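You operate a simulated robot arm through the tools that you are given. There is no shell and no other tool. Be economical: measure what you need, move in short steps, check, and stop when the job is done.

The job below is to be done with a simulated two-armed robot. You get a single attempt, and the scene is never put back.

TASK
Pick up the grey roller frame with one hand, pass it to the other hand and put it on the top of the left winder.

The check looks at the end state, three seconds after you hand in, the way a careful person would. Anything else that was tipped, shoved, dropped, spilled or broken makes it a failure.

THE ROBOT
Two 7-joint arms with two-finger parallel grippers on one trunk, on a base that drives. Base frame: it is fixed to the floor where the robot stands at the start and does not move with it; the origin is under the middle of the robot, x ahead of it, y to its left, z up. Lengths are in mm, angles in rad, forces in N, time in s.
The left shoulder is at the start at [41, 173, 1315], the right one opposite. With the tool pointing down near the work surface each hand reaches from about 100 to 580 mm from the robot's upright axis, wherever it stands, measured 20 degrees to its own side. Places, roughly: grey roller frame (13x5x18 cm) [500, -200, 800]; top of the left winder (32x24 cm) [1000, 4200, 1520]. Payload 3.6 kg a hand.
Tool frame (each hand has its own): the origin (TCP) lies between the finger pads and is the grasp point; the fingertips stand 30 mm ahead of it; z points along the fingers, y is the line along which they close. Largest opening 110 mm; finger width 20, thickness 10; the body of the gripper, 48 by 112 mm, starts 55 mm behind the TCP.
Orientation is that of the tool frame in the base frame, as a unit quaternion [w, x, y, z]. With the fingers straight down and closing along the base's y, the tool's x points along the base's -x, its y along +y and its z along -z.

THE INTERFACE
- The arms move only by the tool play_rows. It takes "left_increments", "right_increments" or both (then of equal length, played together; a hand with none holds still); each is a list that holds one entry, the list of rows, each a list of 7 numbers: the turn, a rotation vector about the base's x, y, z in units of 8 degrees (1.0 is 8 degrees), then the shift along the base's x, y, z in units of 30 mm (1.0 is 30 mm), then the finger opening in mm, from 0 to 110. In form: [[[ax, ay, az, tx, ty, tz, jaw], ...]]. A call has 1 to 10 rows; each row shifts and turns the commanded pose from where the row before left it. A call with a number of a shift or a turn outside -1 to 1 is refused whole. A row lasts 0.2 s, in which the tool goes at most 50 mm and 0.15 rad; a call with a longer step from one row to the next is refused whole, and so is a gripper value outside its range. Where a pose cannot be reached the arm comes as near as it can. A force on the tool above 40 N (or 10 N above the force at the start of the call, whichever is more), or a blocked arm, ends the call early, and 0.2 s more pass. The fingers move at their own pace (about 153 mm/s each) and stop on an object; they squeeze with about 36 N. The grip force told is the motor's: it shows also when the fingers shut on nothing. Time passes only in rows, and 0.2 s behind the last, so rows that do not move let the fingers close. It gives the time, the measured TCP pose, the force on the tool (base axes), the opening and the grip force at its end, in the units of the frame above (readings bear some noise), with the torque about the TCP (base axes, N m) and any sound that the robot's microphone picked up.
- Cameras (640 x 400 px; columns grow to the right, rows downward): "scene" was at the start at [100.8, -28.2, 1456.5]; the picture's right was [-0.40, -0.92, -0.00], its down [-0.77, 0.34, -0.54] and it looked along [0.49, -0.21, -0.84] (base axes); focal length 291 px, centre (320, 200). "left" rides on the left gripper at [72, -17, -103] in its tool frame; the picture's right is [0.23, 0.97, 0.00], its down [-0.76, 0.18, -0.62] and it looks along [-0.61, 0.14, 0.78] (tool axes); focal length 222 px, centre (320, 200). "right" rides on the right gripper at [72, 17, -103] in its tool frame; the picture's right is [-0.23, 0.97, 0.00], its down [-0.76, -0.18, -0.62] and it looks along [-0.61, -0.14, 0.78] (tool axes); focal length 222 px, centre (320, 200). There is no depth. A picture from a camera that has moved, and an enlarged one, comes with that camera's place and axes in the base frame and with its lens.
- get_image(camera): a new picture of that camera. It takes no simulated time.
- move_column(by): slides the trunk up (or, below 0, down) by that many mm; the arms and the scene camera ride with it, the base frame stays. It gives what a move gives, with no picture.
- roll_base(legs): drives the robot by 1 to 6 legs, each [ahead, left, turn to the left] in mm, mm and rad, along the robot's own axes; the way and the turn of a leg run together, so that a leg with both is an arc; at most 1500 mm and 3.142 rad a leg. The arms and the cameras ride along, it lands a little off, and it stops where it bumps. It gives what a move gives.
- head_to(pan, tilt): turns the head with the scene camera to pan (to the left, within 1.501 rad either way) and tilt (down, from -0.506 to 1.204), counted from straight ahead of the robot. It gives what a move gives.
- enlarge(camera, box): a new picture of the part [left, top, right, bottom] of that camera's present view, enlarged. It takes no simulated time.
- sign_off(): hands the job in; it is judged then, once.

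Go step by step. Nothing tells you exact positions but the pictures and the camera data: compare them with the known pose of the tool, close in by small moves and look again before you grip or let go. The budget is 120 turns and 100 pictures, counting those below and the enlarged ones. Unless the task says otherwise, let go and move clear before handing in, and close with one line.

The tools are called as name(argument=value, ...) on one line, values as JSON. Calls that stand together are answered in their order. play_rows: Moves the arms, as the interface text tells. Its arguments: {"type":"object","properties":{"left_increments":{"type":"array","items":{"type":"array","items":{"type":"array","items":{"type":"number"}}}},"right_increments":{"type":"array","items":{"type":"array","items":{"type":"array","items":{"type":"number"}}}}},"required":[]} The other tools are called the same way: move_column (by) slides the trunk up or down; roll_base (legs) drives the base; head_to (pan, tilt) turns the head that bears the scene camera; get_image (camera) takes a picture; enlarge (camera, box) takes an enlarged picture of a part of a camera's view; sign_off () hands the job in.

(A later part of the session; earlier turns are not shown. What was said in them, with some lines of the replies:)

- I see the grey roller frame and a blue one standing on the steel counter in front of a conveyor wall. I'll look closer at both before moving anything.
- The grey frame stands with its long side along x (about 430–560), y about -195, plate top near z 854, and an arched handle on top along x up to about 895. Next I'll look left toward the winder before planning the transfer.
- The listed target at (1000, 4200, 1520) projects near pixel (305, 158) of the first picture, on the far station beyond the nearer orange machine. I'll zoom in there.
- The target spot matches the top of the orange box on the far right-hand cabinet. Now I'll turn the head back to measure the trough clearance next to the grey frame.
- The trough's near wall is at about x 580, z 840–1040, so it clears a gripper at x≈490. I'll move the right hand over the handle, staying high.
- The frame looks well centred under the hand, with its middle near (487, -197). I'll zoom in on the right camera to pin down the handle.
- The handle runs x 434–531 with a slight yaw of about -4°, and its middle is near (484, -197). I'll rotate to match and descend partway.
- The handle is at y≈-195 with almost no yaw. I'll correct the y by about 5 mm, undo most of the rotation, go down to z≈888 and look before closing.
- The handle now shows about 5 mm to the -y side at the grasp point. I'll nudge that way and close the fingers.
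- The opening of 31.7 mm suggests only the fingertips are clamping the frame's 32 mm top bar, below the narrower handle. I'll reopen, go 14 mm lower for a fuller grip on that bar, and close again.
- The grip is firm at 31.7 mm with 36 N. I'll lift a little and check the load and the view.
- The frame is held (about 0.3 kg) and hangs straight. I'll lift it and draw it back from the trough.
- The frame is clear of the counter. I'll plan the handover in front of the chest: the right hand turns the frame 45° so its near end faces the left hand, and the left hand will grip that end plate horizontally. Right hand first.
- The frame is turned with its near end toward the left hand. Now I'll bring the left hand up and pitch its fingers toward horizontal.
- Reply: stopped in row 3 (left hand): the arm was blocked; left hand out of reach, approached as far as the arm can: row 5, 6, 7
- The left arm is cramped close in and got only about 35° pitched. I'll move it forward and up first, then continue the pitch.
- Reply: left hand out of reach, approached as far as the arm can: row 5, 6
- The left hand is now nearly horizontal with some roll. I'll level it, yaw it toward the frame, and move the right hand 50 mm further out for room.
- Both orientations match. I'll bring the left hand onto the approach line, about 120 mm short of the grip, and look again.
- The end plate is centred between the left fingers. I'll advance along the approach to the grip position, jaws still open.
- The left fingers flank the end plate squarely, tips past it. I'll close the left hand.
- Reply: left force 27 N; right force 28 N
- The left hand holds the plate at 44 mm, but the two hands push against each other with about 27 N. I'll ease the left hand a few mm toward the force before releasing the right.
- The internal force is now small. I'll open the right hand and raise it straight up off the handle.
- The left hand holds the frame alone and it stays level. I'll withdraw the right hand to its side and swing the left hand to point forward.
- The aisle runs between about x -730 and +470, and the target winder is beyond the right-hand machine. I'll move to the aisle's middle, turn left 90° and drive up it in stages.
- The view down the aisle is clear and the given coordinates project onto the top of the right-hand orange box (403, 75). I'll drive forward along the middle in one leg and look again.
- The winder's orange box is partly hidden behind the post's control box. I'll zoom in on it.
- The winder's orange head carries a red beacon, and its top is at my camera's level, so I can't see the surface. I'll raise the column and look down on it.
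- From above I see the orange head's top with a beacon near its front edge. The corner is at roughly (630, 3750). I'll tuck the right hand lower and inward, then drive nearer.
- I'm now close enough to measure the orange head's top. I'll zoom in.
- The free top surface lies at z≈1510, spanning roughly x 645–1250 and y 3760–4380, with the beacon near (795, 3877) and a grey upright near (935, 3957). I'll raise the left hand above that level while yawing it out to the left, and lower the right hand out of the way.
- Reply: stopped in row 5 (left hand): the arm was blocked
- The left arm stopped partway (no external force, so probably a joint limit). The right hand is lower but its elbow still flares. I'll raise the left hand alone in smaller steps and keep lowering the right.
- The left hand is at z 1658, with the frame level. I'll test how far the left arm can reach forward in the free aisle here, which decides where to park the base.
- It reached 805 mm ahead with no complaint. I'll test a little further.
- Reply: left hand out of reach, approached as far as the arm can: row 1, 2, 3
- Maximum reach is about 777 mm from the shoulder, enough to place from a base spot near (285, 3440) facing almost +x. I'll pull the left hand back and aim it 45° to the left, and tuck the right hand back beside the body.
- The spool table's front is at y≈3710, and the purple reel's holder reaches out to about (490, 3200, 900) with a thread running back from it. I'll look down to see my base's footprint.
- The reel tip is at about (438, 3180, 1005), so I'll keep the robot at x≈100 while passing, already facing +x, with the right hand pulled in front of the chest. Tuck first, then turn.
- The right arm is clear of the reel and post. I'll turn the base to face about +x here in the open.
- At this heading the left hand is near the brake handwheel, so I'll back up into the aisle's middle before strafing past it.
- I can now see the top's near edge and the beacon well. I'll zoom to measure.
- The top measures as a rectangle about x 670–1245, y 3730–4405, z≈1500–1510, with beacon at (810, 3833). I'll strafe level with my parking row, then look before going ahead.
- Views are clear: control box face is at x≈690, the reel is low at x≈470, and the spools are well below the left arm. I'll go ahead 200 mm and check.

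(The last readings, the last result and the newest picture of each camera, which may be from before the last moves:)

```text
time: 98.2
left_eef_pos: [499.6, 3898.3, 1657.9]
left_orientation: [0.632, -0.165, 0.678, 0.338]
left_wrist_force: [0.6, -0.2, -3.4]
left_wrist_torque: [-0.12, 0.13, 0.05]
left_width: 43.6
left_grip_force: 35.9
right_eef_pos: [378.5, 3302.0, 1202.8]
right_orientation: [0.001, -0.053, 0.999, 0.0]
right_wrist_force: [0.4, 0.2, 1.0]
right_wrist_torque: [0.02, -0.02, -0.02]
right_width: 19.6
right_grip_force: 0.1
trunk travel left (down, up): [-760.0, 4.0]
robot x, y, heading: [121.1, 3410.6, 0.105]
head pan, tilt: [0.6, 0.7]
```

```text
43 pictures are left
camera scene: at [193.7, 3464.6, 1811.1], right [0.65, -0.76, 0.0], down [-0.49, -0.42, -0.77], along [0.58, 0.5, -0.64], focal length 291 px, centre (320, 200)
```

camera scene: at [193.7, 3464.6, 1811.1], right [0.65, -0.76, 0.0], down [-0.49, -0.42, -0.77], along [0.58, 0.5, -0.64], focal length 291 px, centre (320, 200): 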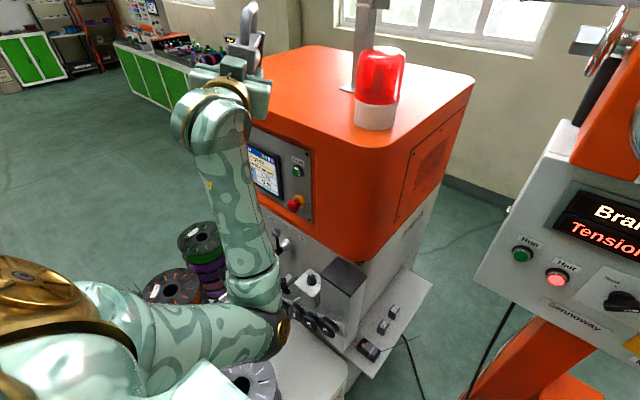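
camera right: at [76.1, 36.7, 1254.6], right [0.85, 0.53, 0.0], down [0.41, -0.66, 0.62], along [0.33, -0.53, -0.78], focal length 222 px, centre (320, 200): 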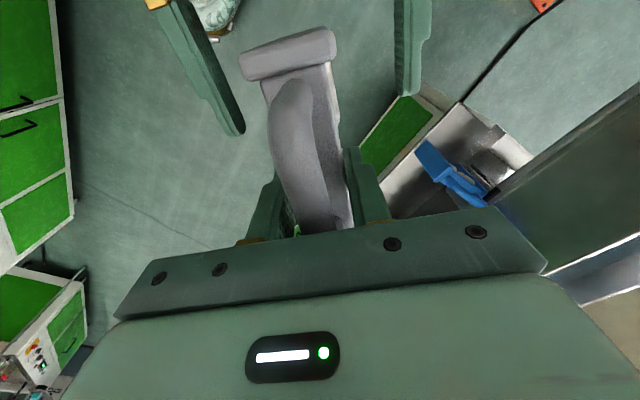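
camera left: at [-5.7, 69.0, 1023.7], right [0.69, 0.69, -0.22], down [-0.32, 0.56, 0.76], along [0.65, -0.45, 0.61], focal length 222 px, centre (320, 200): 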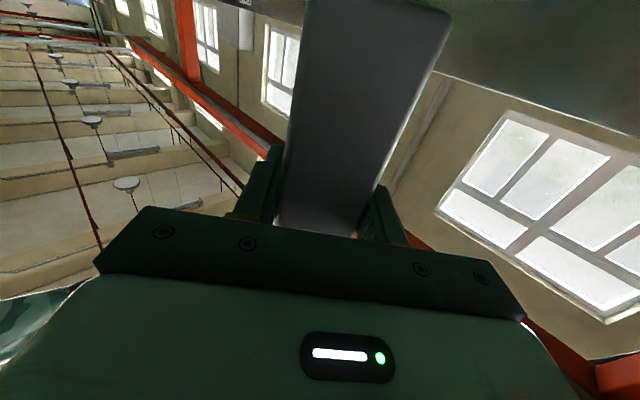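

Triangulating both views gives the top's height as z≈1520 (x 647–1203, y 3705–4362, beacon at (782, 3809), upright at (910, 3917)). I'll raise the left hand a bit and drive ahead another 110 mm.

play_rows(left_increments=[[[0, 0, 0, 0, 0, 0.6, 0], [0, 0, 0, 0, 0, 0.6, 0], [0, 0, 0, 0, 0, 0, 0]]])

roll_base(legs=[[110, 12, 0]])

get_image(camera="scene")

get_image(camera="left")

```text
time: 99.0
left_eef_pos: [501.5, 3902.7, 1693.1]
left_orientation: [0.632, -0.165, 0.679, 0.337]
left_wrist_force: [-0.8, 0.1, -3.1]
left_wrist_torque: [-0.11, 0.12, -0.03]
left_width: 43.8
left_grip_force: 35.8
right_eef_pos: [380.6, 3302.9, 1201.6]
right_orientation: [0.001, -0.054, 0.999, -0.001]
right_wrist_force: [-0.3, -0.1, 0.4]
right_wrist_torque: [0.01, 0.02, 0.02]
right_width: 20.1
right_grip_force: 0.1
trunk travel left (down, up): [-760.0, 4.0]
robot x, y, heading: [117.1, 3411.9, 0.105]
head pan, tilt: [0.6, 0.7]
```

```text
time: 100.2
left_eef_pos: [537.4, 3856.5, 1712.5]
left_orientation: [0.625, -0.195, 0.658, 0.373]
left_wrist_force: [-2.6, 4.3, -0.5]
left_wrist_torque: [-0.14, 0.12, -0.06]
left_width: 43.8
left_grip_force: 36.4
right_eef_pos: [486.1, 3261.8, 1206.1]
right_orientation: [0.011, -0.101, 0.995, 0.01]
right_wrist_force: [2.6, -1.0, 0.1]
right_wrist_torque: [0.05, 0.12, 0.05]
right_width: 19.6
right_grip_force: 0.0
trunk travel left (down, up): [-760.0, 4.0]
robot x, y, heading: [240.7, 3375.7, 0.2]
head pan, tilt: [0.6, 0.7]
```

```text
42 pictures are left
camera scene: at [289.5, 3394.3, 1814.4], right [0.72, -0.7, -0.01], down [-0.44, -0.45, -0.78], along [0.54, 0.56, -0.62], focal length 291 px, centre (320, 200)
```

scene: 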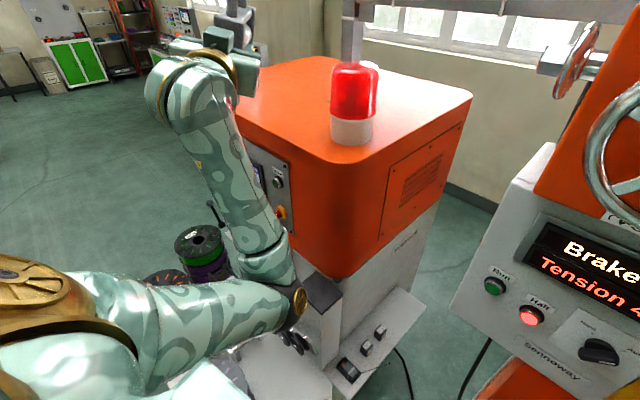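

```text
41 pictures are left
camera left: at [470.2, 3785.6, 1632.4], right [-0.74, 0.67, 0.02], down [-0.44, -0.5, 0.74], along [0.51, 0.54, 0.67], focal length 222 px, centre (320, 200)
```

left: 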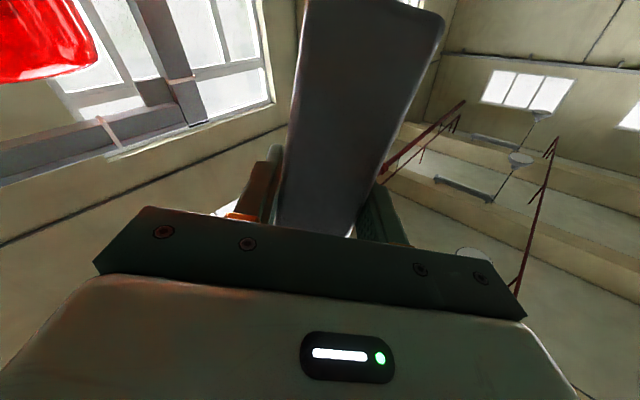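

The drive bumped: the left arm is deflected and the elbow is touching the grey device with the black cap (around (588, 3726, 1148)), lower than I had judged. I'll back off straight away and check.

roll_base(legs=[[-110, 0, 0]])

get_image(camera="scene")

```text
time: 101.4
left_eef_pos: [475.6, 3814.5, 1695.9]
left_orientation: [0.626, -0.172, 0.676, 0.349]
left_wrist_force: [7.7, -1.9, -6.2]
left_wrist_torque: [-0.02, 0.04, 0.19]
left_width: 43.7
left_grip_force: 35.7
right_eef_pos: [374.1, 3217.2, 1200.1]
right_orientation: [0.0, -0.069, 0.998, 0.001]
right_wrist_force: [-1.7, -3.1, 0.3]
right_wrist_torque: [0.26, -0.1, -0.03]
right_width: 20.0
right_grip_force: 0.1
trunk travel left (down, up): [-760.0, 4.0]
robot x, y, heading: [107.2, 3330.5, 0.144]
head pan, tilt: [0.6, 0.7]
```

```text
40 pictures are left
camera scene: at [189.4, 3388.3, 1810.3], right [0.68, -0.74, 0.0], down [-0.48, -0.43, -0.76], along [0.56, 0.52, -0.65], focal length 291 px, centre (320, 200)
```

scene: 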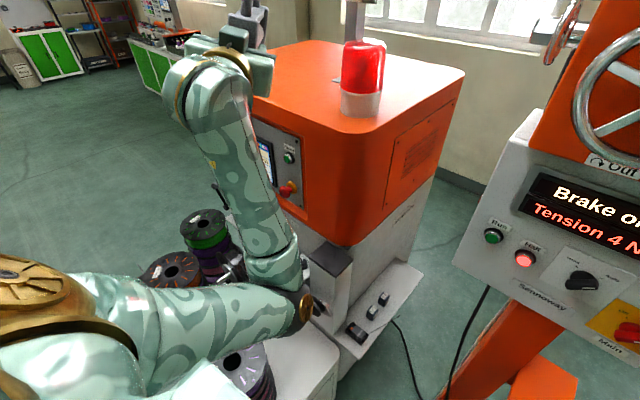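

All still stands as before. I'll extend the left arm outward first, which lifts the elbow well above the winder's fittings, before driving in again.

play_rows(left_increments=[[[0, 0, 0, 0.4, 0.95, 0, 0], [0, 0, 0, 0.4, 0.95, 0, 0], [0, 0, 0, 0.4, 0.95, 0, 0], [0, 0, 0, 0.4, 0.95, 0, 0], [0, 0, 0, 0.4, 0.95, 0, 0], [0, 0, 0, 0.4, 0.95, 0, 0], [0, 0, 0, 0.4, 0.95, 0, 0], [0, 0, 0, 0.4, 0.95, 0, 0], [0, 0, 0, 0, 0, 0, 0]]])

get_image(camera="scene")

```text
time: 103.4
left_eef_pos: [561.0, 4042.3, 1698.8]
left_orientation: [0.628, -0.173, 0.673, 0.349]
left_wrist_force: [0.5, -0.8, -3.0]
left_wrist_torque: [-0.12, 0.1, 0.0]
left_width: 43.4
left_grip_force: 36.0
right_eef_pos: [366.9, 3215.5, 1201.5]
right_orientation: [0.002, -0.069, 0.998, 0.002]
right_wrist_force: [0.0, 0.1, 0.1]
right_wrist_torque: [0.04, -0.04, 0.03]
right_width: 20.2
right_grip_force: 0.1
trunk travel left (down, up): [-760.0, 4.0]
robot x, y, heading: [107.8, 3333.8, 0.139]
head pan, tilt: [0.6, 0.7]
```

```text
39 pictures are left
camera scene: at [178.9, 3387.2, 1811.1], right [0.67, -0.74, 0.0], down [-0.47, -0.43, -0.77], along [0.56, 0.52, -0.64], focal length 291 px, centre (320, 200)
```

scene: 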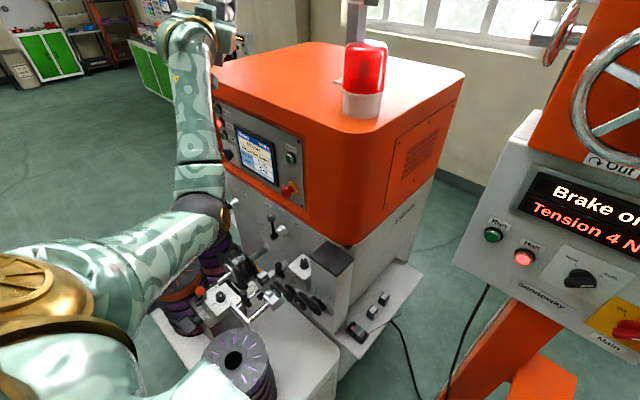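

The elbow is now high (z≈1480), clear of everything. I'll drive diagonally to the placing spot, with the frame passing about 70 mm above the head's top.

roll_base(legs=[[66, 29, 0]])

roll_base(legs=[[66, 29, 0]])

get_image(camera="scene")

```text
time: 104.4
left_eef_pos: [611.0, 4081.4, 1700.9]
left_orientation: [0.629, -0.175, 0.672, 0.351]
left_wrist_force: [-1.7, -0.7, -2.8]
left_wrist_torque: [-0.11, 0.14, -0.05]
left_width: 43.6
left_grip_force: 35.8
right_eef_pos: [425.4, 3253.6, 1202.2]
right_orientation: [0.005, -0.072, 0.997, 0.002]
right_wrist_force: [-0.8, 0.4, 0.2]
right_wrist_torque: [0.0, -0.01, 0.0]
right_width: 20.1
right_grip_force: 0.0
trunk travel left (down, up): [-760.0, 4.0]
robot x, y, heading: [171.9, 3365.3, 0.146]
head pan, tilt: [0.6, 0.7]
```

```text
time: 105.5
left_eef_pos: [674.8, 4119.4, 1700.9]
left_orientation: [0.627, -0.176, 0.671, 0.353]
left_wrist_force: [-0.7, -0.3, -1.9]
left_wrist_torque: [-0.12, 0.12, -0.01]
left_width: 43.4
left_grip_force: 36.0
right_eef_pos: [487.9, 3290.5, 1201.1]
right_orientation: [0.002, -0.073, 0.997, 0.002]
right_wrist_force: [-0.6, -0.4, -0.9]
right_wrist_torque: [0.0, -0.01, -0.02]
right_width: 19.9
right_grip_force: 0.2
trunk travel left (down, up): [-760.0, 4.0]
robot x, y, heading: [226.8, 3406.9, 0.149]
head pan, tilt: [0.6, 0.7]
```

```text
38 pictures are left
camera scene: at [297.4, 3460.4, 1811.3], right [0.68, -0.73, 0.0], down [-0.47, -0.44, -0.77], along [0.56, 0.52, -0.64], focal length 291 px, centre (320, 200)
```

scene: 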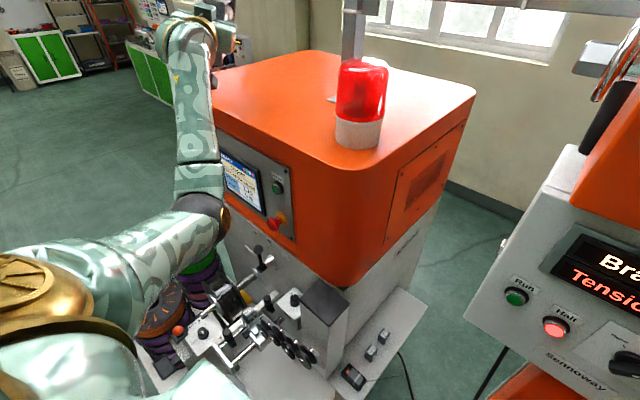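

The hand is over the head's left part at z 1701 and nothing touched. I'll shift it 100 mm further onto the top and aim the head camera at it.

play_rows(left_increments=[[[0, 0, 0, 0.8, 0, 0, 0], [0, 0, 0, 0.85, -0.1, 0, 0], [0, 0, 0, 0.85, -0.1, 0, 0], [0, 0, 0, 0.85, 0, 0, 0], [0, 0, 0, 0, 0, 0, 0]]])

head_to(pan=0.75, tilt=0.35)

get_image(camera="scene")

```text
time: 106.7
left_eef_pos: [777.8, 4113.9, 1698.1]
left_orientation: [0.627, -0.176, 0.673, 0.352]
left_wrist_force: [0.0, 0.1, -2.7]
left_wrist_torque: [-0.11, 0.14, -0.01]
left_width: 43.7
left_grip_force: 36.2
right_eef_pos: [491.0, 3289.3, 1202.3]
right_orientation: [0.002, -0.072, 0.997, 0.002]
right_wrist_force: [0.0, 0.5, 0.6]
right_wrist_torque: [-0.03, 0.01, 0.03]
right_width: 20.2
right_grip_force: 0.0
trunk travel left (down, up): [-760.0, 4.0]
robot x, y, heading: [228.4, 3399.0, 0.146]
head pan, tilt: [0.6, 0.7]
```

```text
time: 107.5
left_eef_pos: [780.4, 4115.5, 1696.4]
left_orientation: [0.626, -0.176, 0.673, 0.353]
left_wrist_force: [0.8, -0.4, -3.1]
left_wrist_torque: [-0.12, 0.12, 0.01]
left_width: 43.8
left_grip_force: 35.9
right_eef_pos: [492.5, 3291.8, 1201.2]
right_orientation: [0.002, -0.073, 0.997, 0.002]
right_wrist_force: [0.2, 0.8, 0.3]
right_wrist_torque: [0.0, 0.0, 0.04]
right_width: 20.1
right_grip_force: 0.1
trunk travel left (down, up): [-760.0, 4.0]
robot x, y, heading: [230.2, 3403.3, 0.146]
head pan, tilt: [0.75, 0.351]
```

```text
37 pictures are left
camera scene: at [300.0, 3477.6, 1842.2], right [0.78, -0.62, 0.0], down [-0.22, -0.27, -0.94], along [0.58, 0.73, -0.35], focal length 291 px, centre (320, 200)
```

scene: 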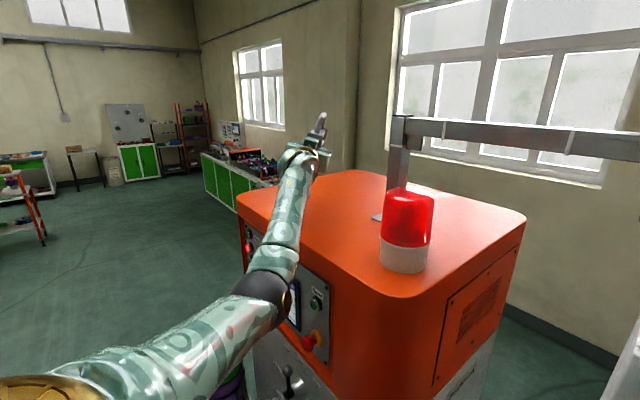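

The frame centre is over (815, 4150), well inside the top. The numbers show the hand is rolled about 15° (picked up at the earlier blocked move), so I'll level the frame first while still high.

play_rows(left_increments=[[[-0.44, -0.43, 0, 0, 0, 0, 0], [-0.44, -0.43, 0, 0, 0, 0, 0], [-0.45, -0.43, 0, 0, 0, 0, 0], [0, 0, 0, 0, 0, 0, 0]]])

enlarge(camera="scene", box=[230, 90, 430, 290])

get_image(camera="left")

```text
time: 108.5
left_eef_pos: [780.4, 4114.9, 1697.8]
left_orientation: [0.665, -0.265, 0.644, 0.27]
left_wrist_force: [-0.3, 0.7, -2.8]
left_wrist_torque: [-0.09, 0.16, -0.03]
left_width: 43.6
left_grip_force: 36.3
right_eef_pos: [492.0, 3291.3, 1200.6]
right_orientation: [0.001, -0.073, 0.997, 0.002]
right_wrist_force: [0.0, 0.7, -0.8]
right_wrist_torque: [0.0, -0.01, -0.03]
right_width: 19.9
right_grip_force: 0.1
trunk travel left (down, up): [-760.0, 4.0]
robot x, y, heading: [230.1, 3402.8, 0.151]
head pan, tilt: [0.75, 0.351]
```

```text
2.00 times, centred on (330, 190) of scene
camera zoom: at [299.4, 3477.5, 1842.3], right [0.78, -0.62, 0.0], down [-0.21, -0.27, -0.94], along [0.58, 0.73, -0.34], focal length 583 px, centre (300, 220)
```

zoom: 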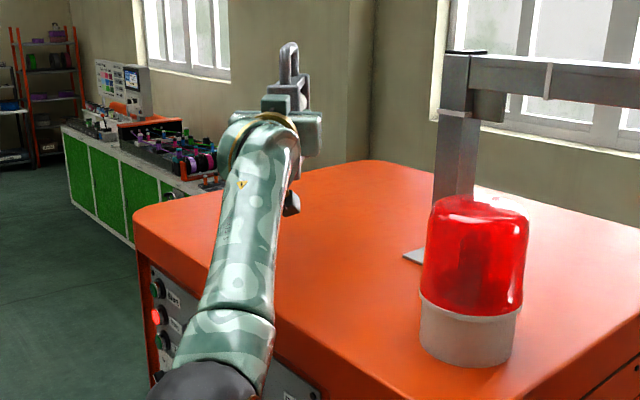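

```text
35 pictures are left
camera left: at [720.8, 4032.0, 1621.1], right [-0.68, 0.7, -0.23], down [-0.59, -0.32, 0.74], along [0.44, 0.64, 0.63], focal length 222 px, centre (320, 200)
```

left: 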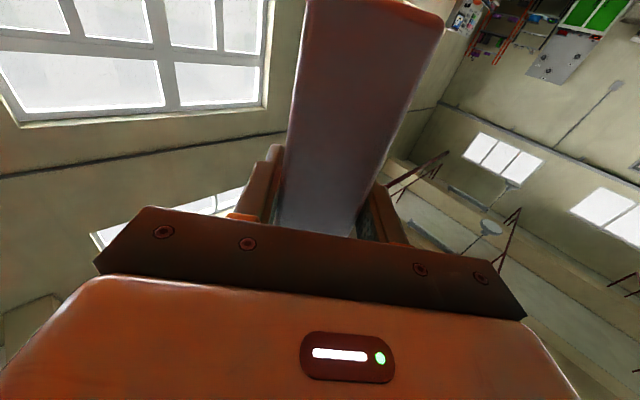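

The frame is upright now. Its bottom is only ~85 mm below the grasp point, while the wrist camera hangs nearly as low, so I'll pitch the nose down about 6° to let the far bottom edge land first, and come down to about 20 mm above the top.

play_rows(left_increments=[[[-0.34, 0.34, 0, 0, 0, 0, 0], [-0.34, 0.34, 0, 0, 0, 0, 0], [0, 0, 0, 0, 0, -0.7, 0], [0, 0, 0, 0, 0, -0.7, 0], [0, 0, 0, 0, 0, -0.5, 0], [0, 0, 0, 0, 0, 0, 0]]])

enlarge(camera="scene", box=[250, 100, 400, 240])

get_image(camera="left")

```text
time: 109.9
left_eef_pos: [780.5, 4114.0, 1641.3]
left_orientation: [0.621, -0.283, 0.686, 0.253]
left_wrist_force: [0.7, 0.5, -2.7]
left_wrist_torque: [-0.13, 0.15, 0.01]
left_width: 43.5
left_grip_force: 35.8
right_eef_pos: [492.7, 3290.7, 1200.7]
right_orientation: [0.001, -0.073, 0.997, 0.002]
right_wrist_force: [0.3, -1.3, 0.5]
right_wrist_torque: [0.03, 0.02, 0.03]
right_width: 20.0
right_grip_force: 0.1
trunk travel left (down, up): [-760.0, 4.0]
robot x, y, heading: [229.2, 3404.0, 0.149]
head pan, tilt: [0.75, 0.351]
```

```text
2.86 times, centred on (325, 170) of scene
camera zoom: at [299.6, 3477.5, 1842.3], right [0.78, -0.62, 0.0], down [-0.21, -0.27, -0.94], along [0.58, 0.73, -0.34], focal length 832 px, centre (306, 286)
```

zoom: 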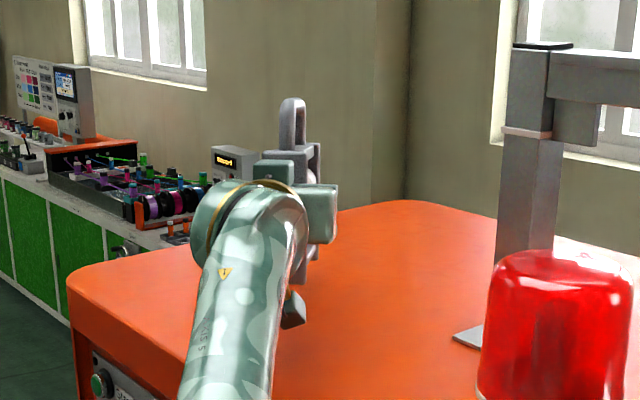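

```text
33 pictures are left
camera left: at [715.0, 4024.7, 1579.0], right [-0.7, 0.68, -0.23], down [-0.51, -0.25, 0.82], along [0.5, 0.69, 0.52], focal length 222 px, centre (320, 200)
```

left: 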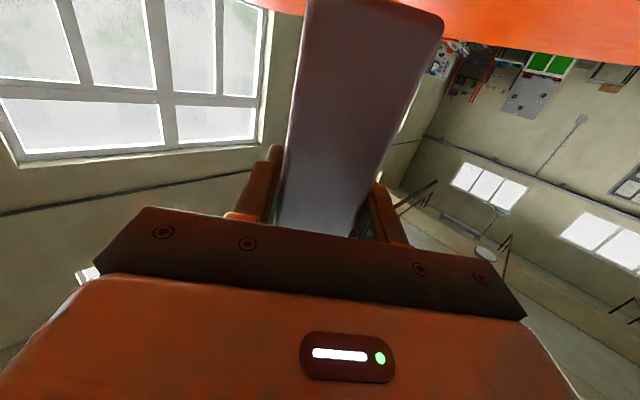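

Tilt is 5.8° nose-down. I'll lower gently in small steps and watch the force for contact.

play_rows(left_increments=[[[0, 0, 0, 0, 0, -0.2, 0], [0, 0, 0, 0, 0, -0.2, 0], [0, 0, 0, 0, 0, -0.2, 0], [0, 0, 0, 0, 0, 0, 0]]])

enlarge(camera="left", box=[240, 0, 480, 130])

```text
time: 110.9
left_eef_pos: [782.1, 4114.0, 1623.8]
left_orientation: [0.62, -0.283, 0.687, 0.253]
left_wrist_force: [-0.2, -0.3, -2.8]
left_wrist_torque: [-0.1, 0.11, 0.02]
left_width: 43.5
left_grip_force: 36.2
right_eef_pos: [491.8, 3291.4, 1199.7]
right_orientation: [0.001, -0.073, 0.997, 0.002]
right_wrist_force: [-0.6, 0.2, -0.1]
right_wrist_torque: [0.02, -0.02, -0.02]
right_width: 20.1
right_grip_force: 0.0
trunk travel left (down, up): [-760.0, 4.0]
robot x, y, heading: [232.2, 3400.9, 0.148]
head pan, tilt: [0.75, 0.351]
```

```text
2.67 times, centred on (360, 65) of left
camera zoom: at [714.8, 4025.3, 1561.2], right [-0.7, 0.68, -0.23], down [-0.51, -0.25, 0.82], along [0.5, 0.69, 0.52], focal length 592 px, centre (213, 560)
```

zoom: 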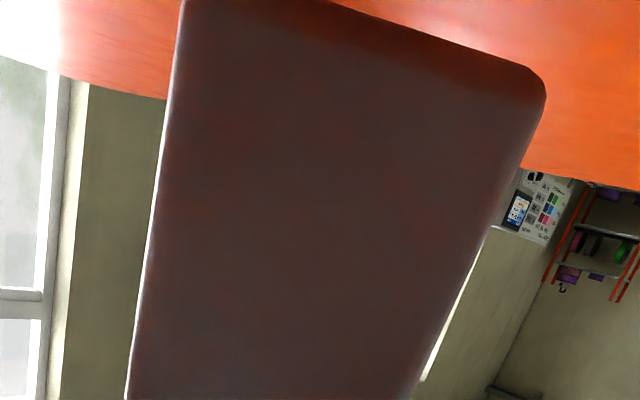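

No contact yet. I'll continue down in smaller steps.

play_rows(left_increments=[[[0, 0, 0, 0, 0, -0.13, 0], [0, 0, 0, 0, 0, -0.13, 0], [0, 0, 0, 0, 0, 0, 0]]])

```text
time: 111.7
left_eef_pos: [780.9, 4114.8, 1614.7]
left_orientation: [0.621, -0.282, 0.686, 0.252]
left_wrist_force: [0.1, 0.9, -2.9]
left_wrist_torque: [-0.06, 0.11, -0.01]
left_width: 43.6
left_grip_force: 36.5
right_eef_pos: [491.8, 3291.4, 1201.2]
right_orientation: [0.001, -0.073, 0.997, 0.002]
right_wrist_force: [0.3, 0.6, 0.4]
right_wrist_torque: [0.03, -0.03, 0.0]
right_width: 20.2
right_grip_force: 0.0
trunk travel left (down, up): [-760.0, 4.0]
robot x, y, heading: [234.8, 3397.7, 0.152]
head pan, tilt: [0.75, 0.351]
```

Still no contact at 1614.7. Continuing down.

play_rows(left_increments=[[[0, 0, 0, 0, 0, -0.12, 0], [0, 0, 0, 0, 0, 0, 0]]])

play_rows(left_increments=[[[0, 0, 0, 0, 0, -0.12, 0], [0, 0, 0, 0, 0, 0, 0]]])

get_image(camera="left")

enlarge(camera="scene", box=[250, 100, 400, 240])

```text
time: 112.3
left_eef_pos: [779.5, 4114.2, 1614.1]
left_orientation: [0.622, -0.282, 0.685, 0.253]
left_wrist_force: [1.3, 0.8, 6.7]
left_wrist_torque: [0.87, -0.62, -0.05]
left_width: 43.5
left_grip_force: 35.7
right_eef_pos: [491.4, 3290.9, 1200.8]
right_orientation: [0.002, -0.073, 0.997, 0.001]
right_wrist_force: [-0.3, -0.6, -1.0]
right_wrist_torque: [-0.02, 0.03, 0.0]
right_width: 20.1
right_grip_force: 0.0
trunk travel left (down, up): [-760.0, 4.0]
robot x, y, heading: [231.6, 3404.0, 0.15]
head pan, tilt: [0.75, 0.351]
```

```text
time: 112.9
left_eef_pos: [777.4, 4112.3, 1611.3]
left_orientation: [0.622, -0.283, 0.685, 0.254]
left_wrist_force: [-1.5, -2.3, 9.3]
left_wrist_torque: [0.71, -0.57, 0.02]
left_width: 43.7
left_grip_force: 35.8
right_eef_pos: [491.5, 3289.7, 1201.3]
right_orientation: [0.002, -0.073, 0.997, 0.002]
right_wrist_force: [0.4, -0.3, 0.9]
right_wrist_torque: [0.0, 0.01, -0.01]
right_width: 19.7
right_grip_force: 0.1
trunk travel left (down, up): [-760.0, 4.0]
robot x, y, heading: [229.7, 3403.3, 0.146]
head pan, tilt: [0.75, 0.351]
```

```text
31 pictures are left
camera left: at [711.9, 4022.7, 1548.6], right [-0.7, 0.68, -0.23], down [-0.52, -0.25, 0.82], along [0.5, 0.69, 0.53], focal length 222 px, centre (320, 200)
```

left: 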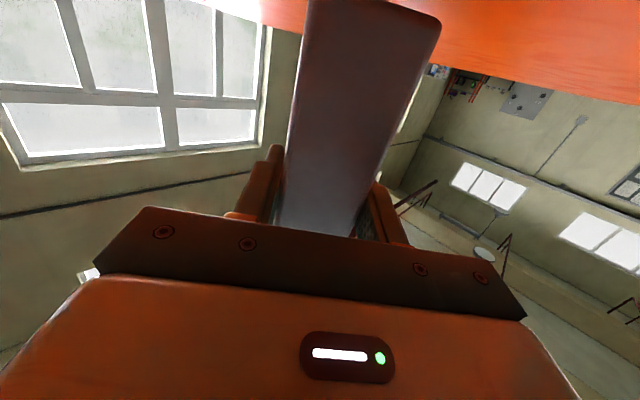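

```text
2.86 times, centred on (325, 170) of scene
camera zoom: at [297.1, 3474.4, 1842.6], right [0.78, -0.62, 0.0], down [-0.21, -0.27, -0.94], along [0.58, 0.74, -0.34], focal length 832 px, centre (306, 286)
```

zoom: 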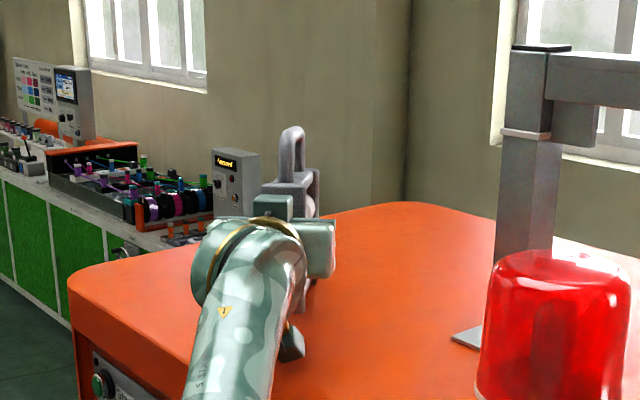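

The far bottom edge is touching with about 12 N and the torque confirms it. I'll open the fingers slowly so the frame rocks down flat, and not move until it has settled.

play_rows(left_increments=[[[0, 0, 0, 0, 0, 0.1, 0], [0, 0, 0, 0, 0, 0, 44], [0, 0, 0, 0, 0, 0, 45], [0, 0, 0, 0, 0, 0, 47], [0, 0, 0, 0, 0, 0, 50], [0, 0, 0, 0, 0, 0, 60], [0, 0, 0, 0, 0, 0, 80], [0, 0, 0, 0, 0, 0, 90]]])

get_image(camera="left")

enlarge(camera="scene", box=[250, 100, 400, 240])

```text
time: 114.7
left_eef_pos: [780.2, 4114.8, 1611.5]
left_orientation: [0.621, -0.283, 0.686, 0.253]
left_wrist_force: [-0.7, -0.2, -0.6]
left_wrist_torque: [0.0, 0.02, 0.02]
left_width: 89.9
left_grip_force: 0.0
right_eef_pos: [491.4, 3290.3, 1202.5]
right_orientation: [0.001, -0.073, 0.997, 0.002]
right_wrist_force: [-0.3, 0.1, -0.4]
right_wrist_torque: [0.0, 0.0, 0.0]
right_width: 19.9
right_grip_force: 0.0
trunk travel left (down, up): [-760.0, 4.0]
robot x, y, heading: [233.8, 3400.8, 0.145]
head pan, tilt: [0.75, 0.351]
```

```text
29 pictures are left
camera left: at [713.7, 4025.1, 1549.5], right [-0.7, 0.68, -0.23], down [-0.51, -0.25, 0.82], along [0.5, 0.69, 0.52], focal length 222 px, centre (320, 200)
```

left: 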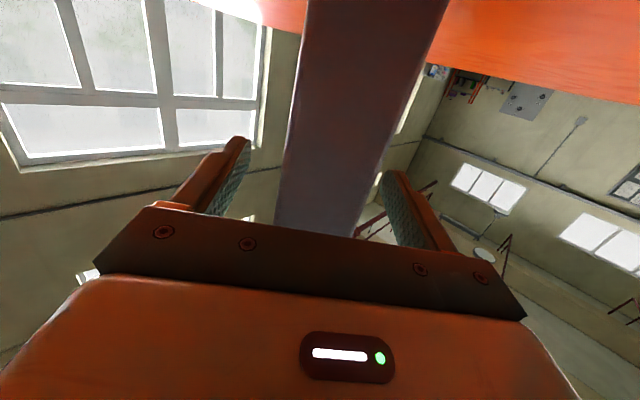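

```text
2.86 times, centred on (325, 170) of scene
camera zoom: at [299.2, 3476.9, 1842.3], right [0.78, -0.62, 0.0], down [-0.21, -0.27, -0.94], along [0.58, 0.73, -0.34], focal length 832 px, centre (306, 286)
```

zoom: 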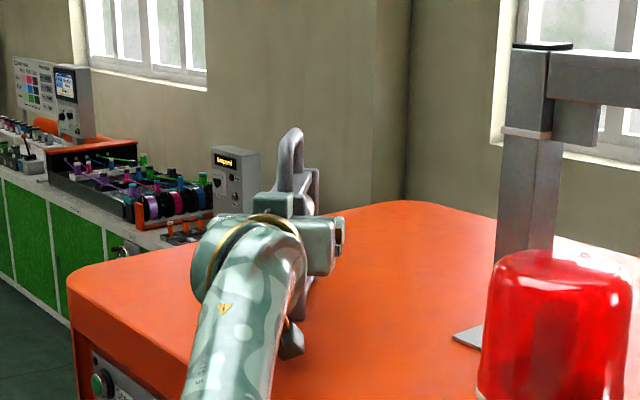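

The frame stands on its own and the hand reads no load. I'll back the hand straight out along the approach, rising slightly.

play_rows(left_increments=[[[0, 0, 0, 0, 0, 0.1, 100], [0, 0, 0, -0.3, -0.29, 0.05, 100], [0, 0, 0, -0.6, -0.58, 0.1, 100], [0, 0, 0, -0.6, -0.58, 0.1, 100], [0, 0, 0, -0.6, -0.58, 0.2, 100], [0, 0, 0, -0.4, -0.39, 0.3, 100], [0, 0, 0, 0, 0, 0.8, 100], [0, 0, 0, 0, 0, 0.8, 100], [0, 0, 0, 0, 0, 0, 100]]])

get_image(camera="scene")

get_image(camera="left")

```text
time: 116.7
left_eef_pos: [705.3, 4041.2, 1685.7]
left_orientation: [0.621, -0.282, 0.686, 0.252]
left_wrist_force: [0.0, 0.0, -0.8]
left_wrist_torque: [0.02, 0.0, -0.01]
left_width: 99.8
left_grip_force: 0.1
right_eef_pos: [492.2, 3290.6, 1200.6]
right_orientation: [0.002, -0.073, 0.997, 0.002]
right_wrist_force: [-0.9, -0.6, -0.1]
right_wrist_torque: [-0.01, -0.05, -0.03]
right_width: 19.8
right_grip_force: 0.0
trunk travel left (down, up): [-760.0, 4.0]
robot x, y, heading: [234.0, 3404.2, 0.152]
head pan, tilt: [0.75, 0.351]
```

```text
27 pictures are left
camera scene: at [298.8, 3476.7, 1842.3], right [0.78, -0.62, 0.0], down [-0.21, -0.27, -0.94], along [0.58, 0.73, -0.34], focal length 291 px, centre (320, 200)
```

scene: 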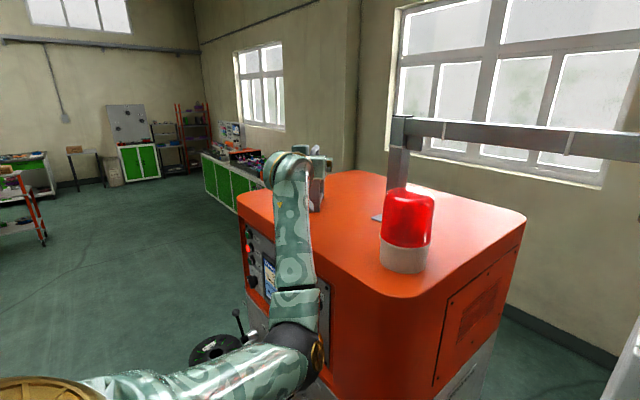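

```text
26 pictures are left
camera left: at [639.5, 3952.1, 1624.3], right [-0.7, 0.68, -0.23], down [-0.51, -0.25, 0.82], along [0.5, 0.69, 0.52], focal length 222 px, centre (320, 200)
```

left: 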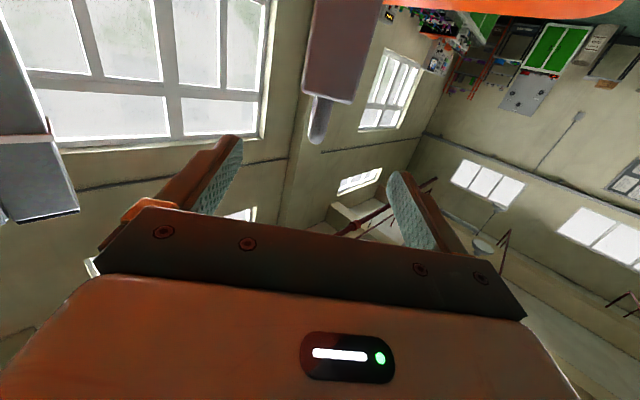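

The frame stands upright on the top, and the hand is clear. I'll back the base off along the way I came and take a final look.

roll_base(legs=[[-120, -30, 0]])

get_image(camera="scene")

```text
time: 117.9
left_eef_pos: [592.4, 3996.4, 1685.1]
left_orientation: [0.62, -0.283, 0.686, 0.254]
left_wrist_force: [0.1, -0.1, 0.7]
left_wrist_torque: [0.0, 0.0, 0.02]
left_width: 100.0
left_grip_force: 0.1
right_eef_pos: [380.1, 3245.3, 1201.3]
right_orientation: [0.001, -0.075, 0.997, 0.002]
right_wrist_force: [0.7, 0.3, 0.3]
right_wrist_torque: [0.01, -0.01, -0.04]
right_width: 20.1
right_grip_force: 0.1
trunk travel left (down, up): [-760.0, 4.0]
robot x, y, heading: [115.7, 3353.3, 0.151]
head pan, tilt: [0.75, 0.351]
```

```text
25 pictures are left
camera scene: at [186.8, 3430.5, 1842.3], right [0.78, -0.62, 0.0], down [-0.21, -0.27, -0.94], along [0.58, 0.74, -0.34], focal length 291 px, centre (320, 200)
```

scene: 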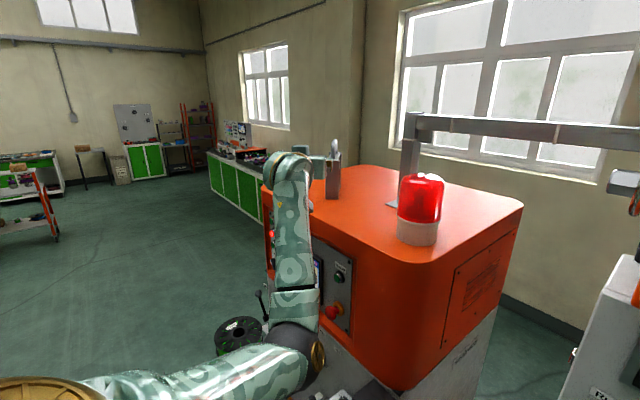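

The grey frame stands upright on the orange top. I'll check the winder fittings and spools that my elbow brushed earlier.

head_to(pan=0.6, tilt=0.8)

get_image(camera="scene")

enlarge(camera="left", box=[200, 0, 480, 175])

```text
time: 118.8
left_eef_pos: [591.2, 3995.6, 1686.6]
left_orientation: [0.62, -0.283, 0.687, 0.252]
left_wrist_force: [0.0, 0.1, -0.5]
left_wrist_torque: [0.0, 0.01, -0.02]
left_width: 100.1
left_grip_force: 0.2
right_eef_pos: [379.6, 3245.5, 1200.7]
right_orientation: [0.002, -0.075, 0.997, 0.002]
right_wrist_force: [0.1, 0.4, 0.2]
right_wrist_torque: [-0.01, 0.0, 0.01]
right_width: 19.8
right_grip_force: 0.1
trunk travel left (down, up): [-760.0, 4.0]
robot x, y, heading: [115.7, 3356.2, 0.157]
head pan, tilt: [0.6, 0.799]
```

```text
24 pictures are left
camera scene: at [186.5, 3411.9, 1802.8], right [0.68, -0.73, 0.0], down [-0.52, -0.49, -0.7], along [0.51, 0.48, -0.72], focal length 291 px, centre (320, 200)
```

scene: 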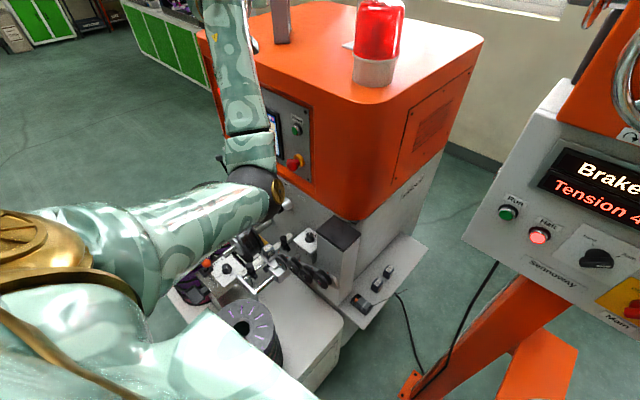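

```text
2.29 times, centred on (340, 88) of left
camera zoom: at [525.1, 3906.0, 1624.1], right [-0.7, 0.68, -0.23], down [-0.51, -0.25, 0.82], along [0.5, 0.69, 0.52], focal length 508 px, centre (274, 457)
```

zoom: 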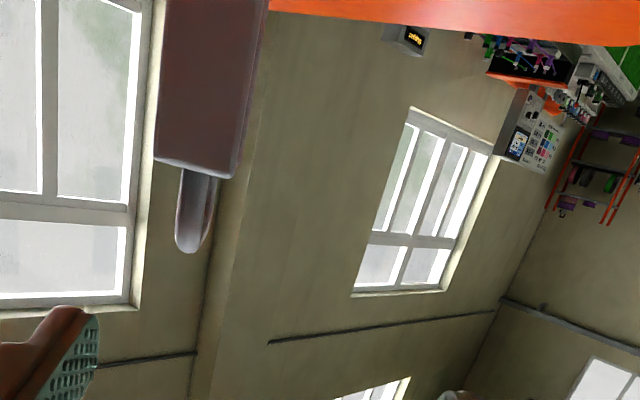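

Spools and fittings all stand as before and the frame is upright. I'll back off a bit more so the arm is clear of everything, then hand in.

roll_base(legs=[[-150, 0, 0]])

head_to(pan=0.6, tilt=0.5)

get_image(camera="scene")

```text
time: 120.2
left_eef_pos: [447.2, 3974.6, 1685.2]
left_orientation: [0.62, -0.283, 0.687, 0.253]
left_wrist_force: [0.7, -0.1, 0.0]
left_wrist_torque: [0.01, 0.0, 0.03]
left_width: 100.1
left_grip_force: 0.1
right_eef_pos: [234.7, 3223.0, 1201.0]
right_orientation: [0.0, -0.074, 0.997, 0.002]
right_wrist_force: [0.5, 0.2, -0.1]
right_wrist_torque: [-0.01, 0.01, 0.01]
right_width: 19.8
right_grip_force: 0.1
trunk travel left (down, up): [-760.0, 4.0]
robot x, y, heading: [-31.0, 3330.7, 0.149]
head pan, tilt: [0.6, 0.799]
```

```text
time: 121.0
left_eef_pos: [443.4, 3973.0, 1686.4]
left_orientation: [0.621, -0.283, 0.685, 0.254]
left_wrist_force: [-0.5, 0.5, 0.3]
left_wrist_torque: [-0.02, -0.03, 0.0]
left_width: 100.0
left_grip_force: 0.0
right_eef_pos: [232.5, 3222.3, 1202.0]
right_orientation: [0.002, -0.074, 0.997, 0.001]
right_wrist_force: [-0.1, 0.8, 0.8]
right_wrist_torque: [0.01, 0.03, 0.03]
right_width: 19.9
right_grip_force: 0.1
trunk travel left (down, up): [-760.0, 4.0]
robot x, y, heading: [-28.6, 3333.3, 0.15]
head pan, tilt: [0.6, 0.499]
```

```text
22 pictures are left
camera scene: at [46.0, 3396.6, 1828.7], right [0.68, -0.73, 0.0], down [-0.35, -0.33, -0.88], along [0.64, 0.6, -0.48], focal length 291 px, centre (320, 200)
```

scene: 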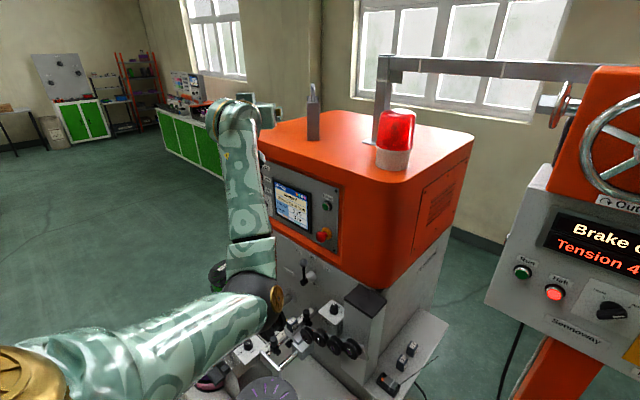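

The frame stands upright on the winder's top, both hands are clear, and nothing around it has moved. I'm handing in.

sign_off()

```text
The job is handed in.
```

I picked up the grey roller frame with the right hand, passed it to the left, and set it upright on top of the winder at your coordinates; the job is handed in. On the way in, the left elbow bumped a fitting on the winder. I backed off at once, and the pictures afterwards showed nothing out of place.
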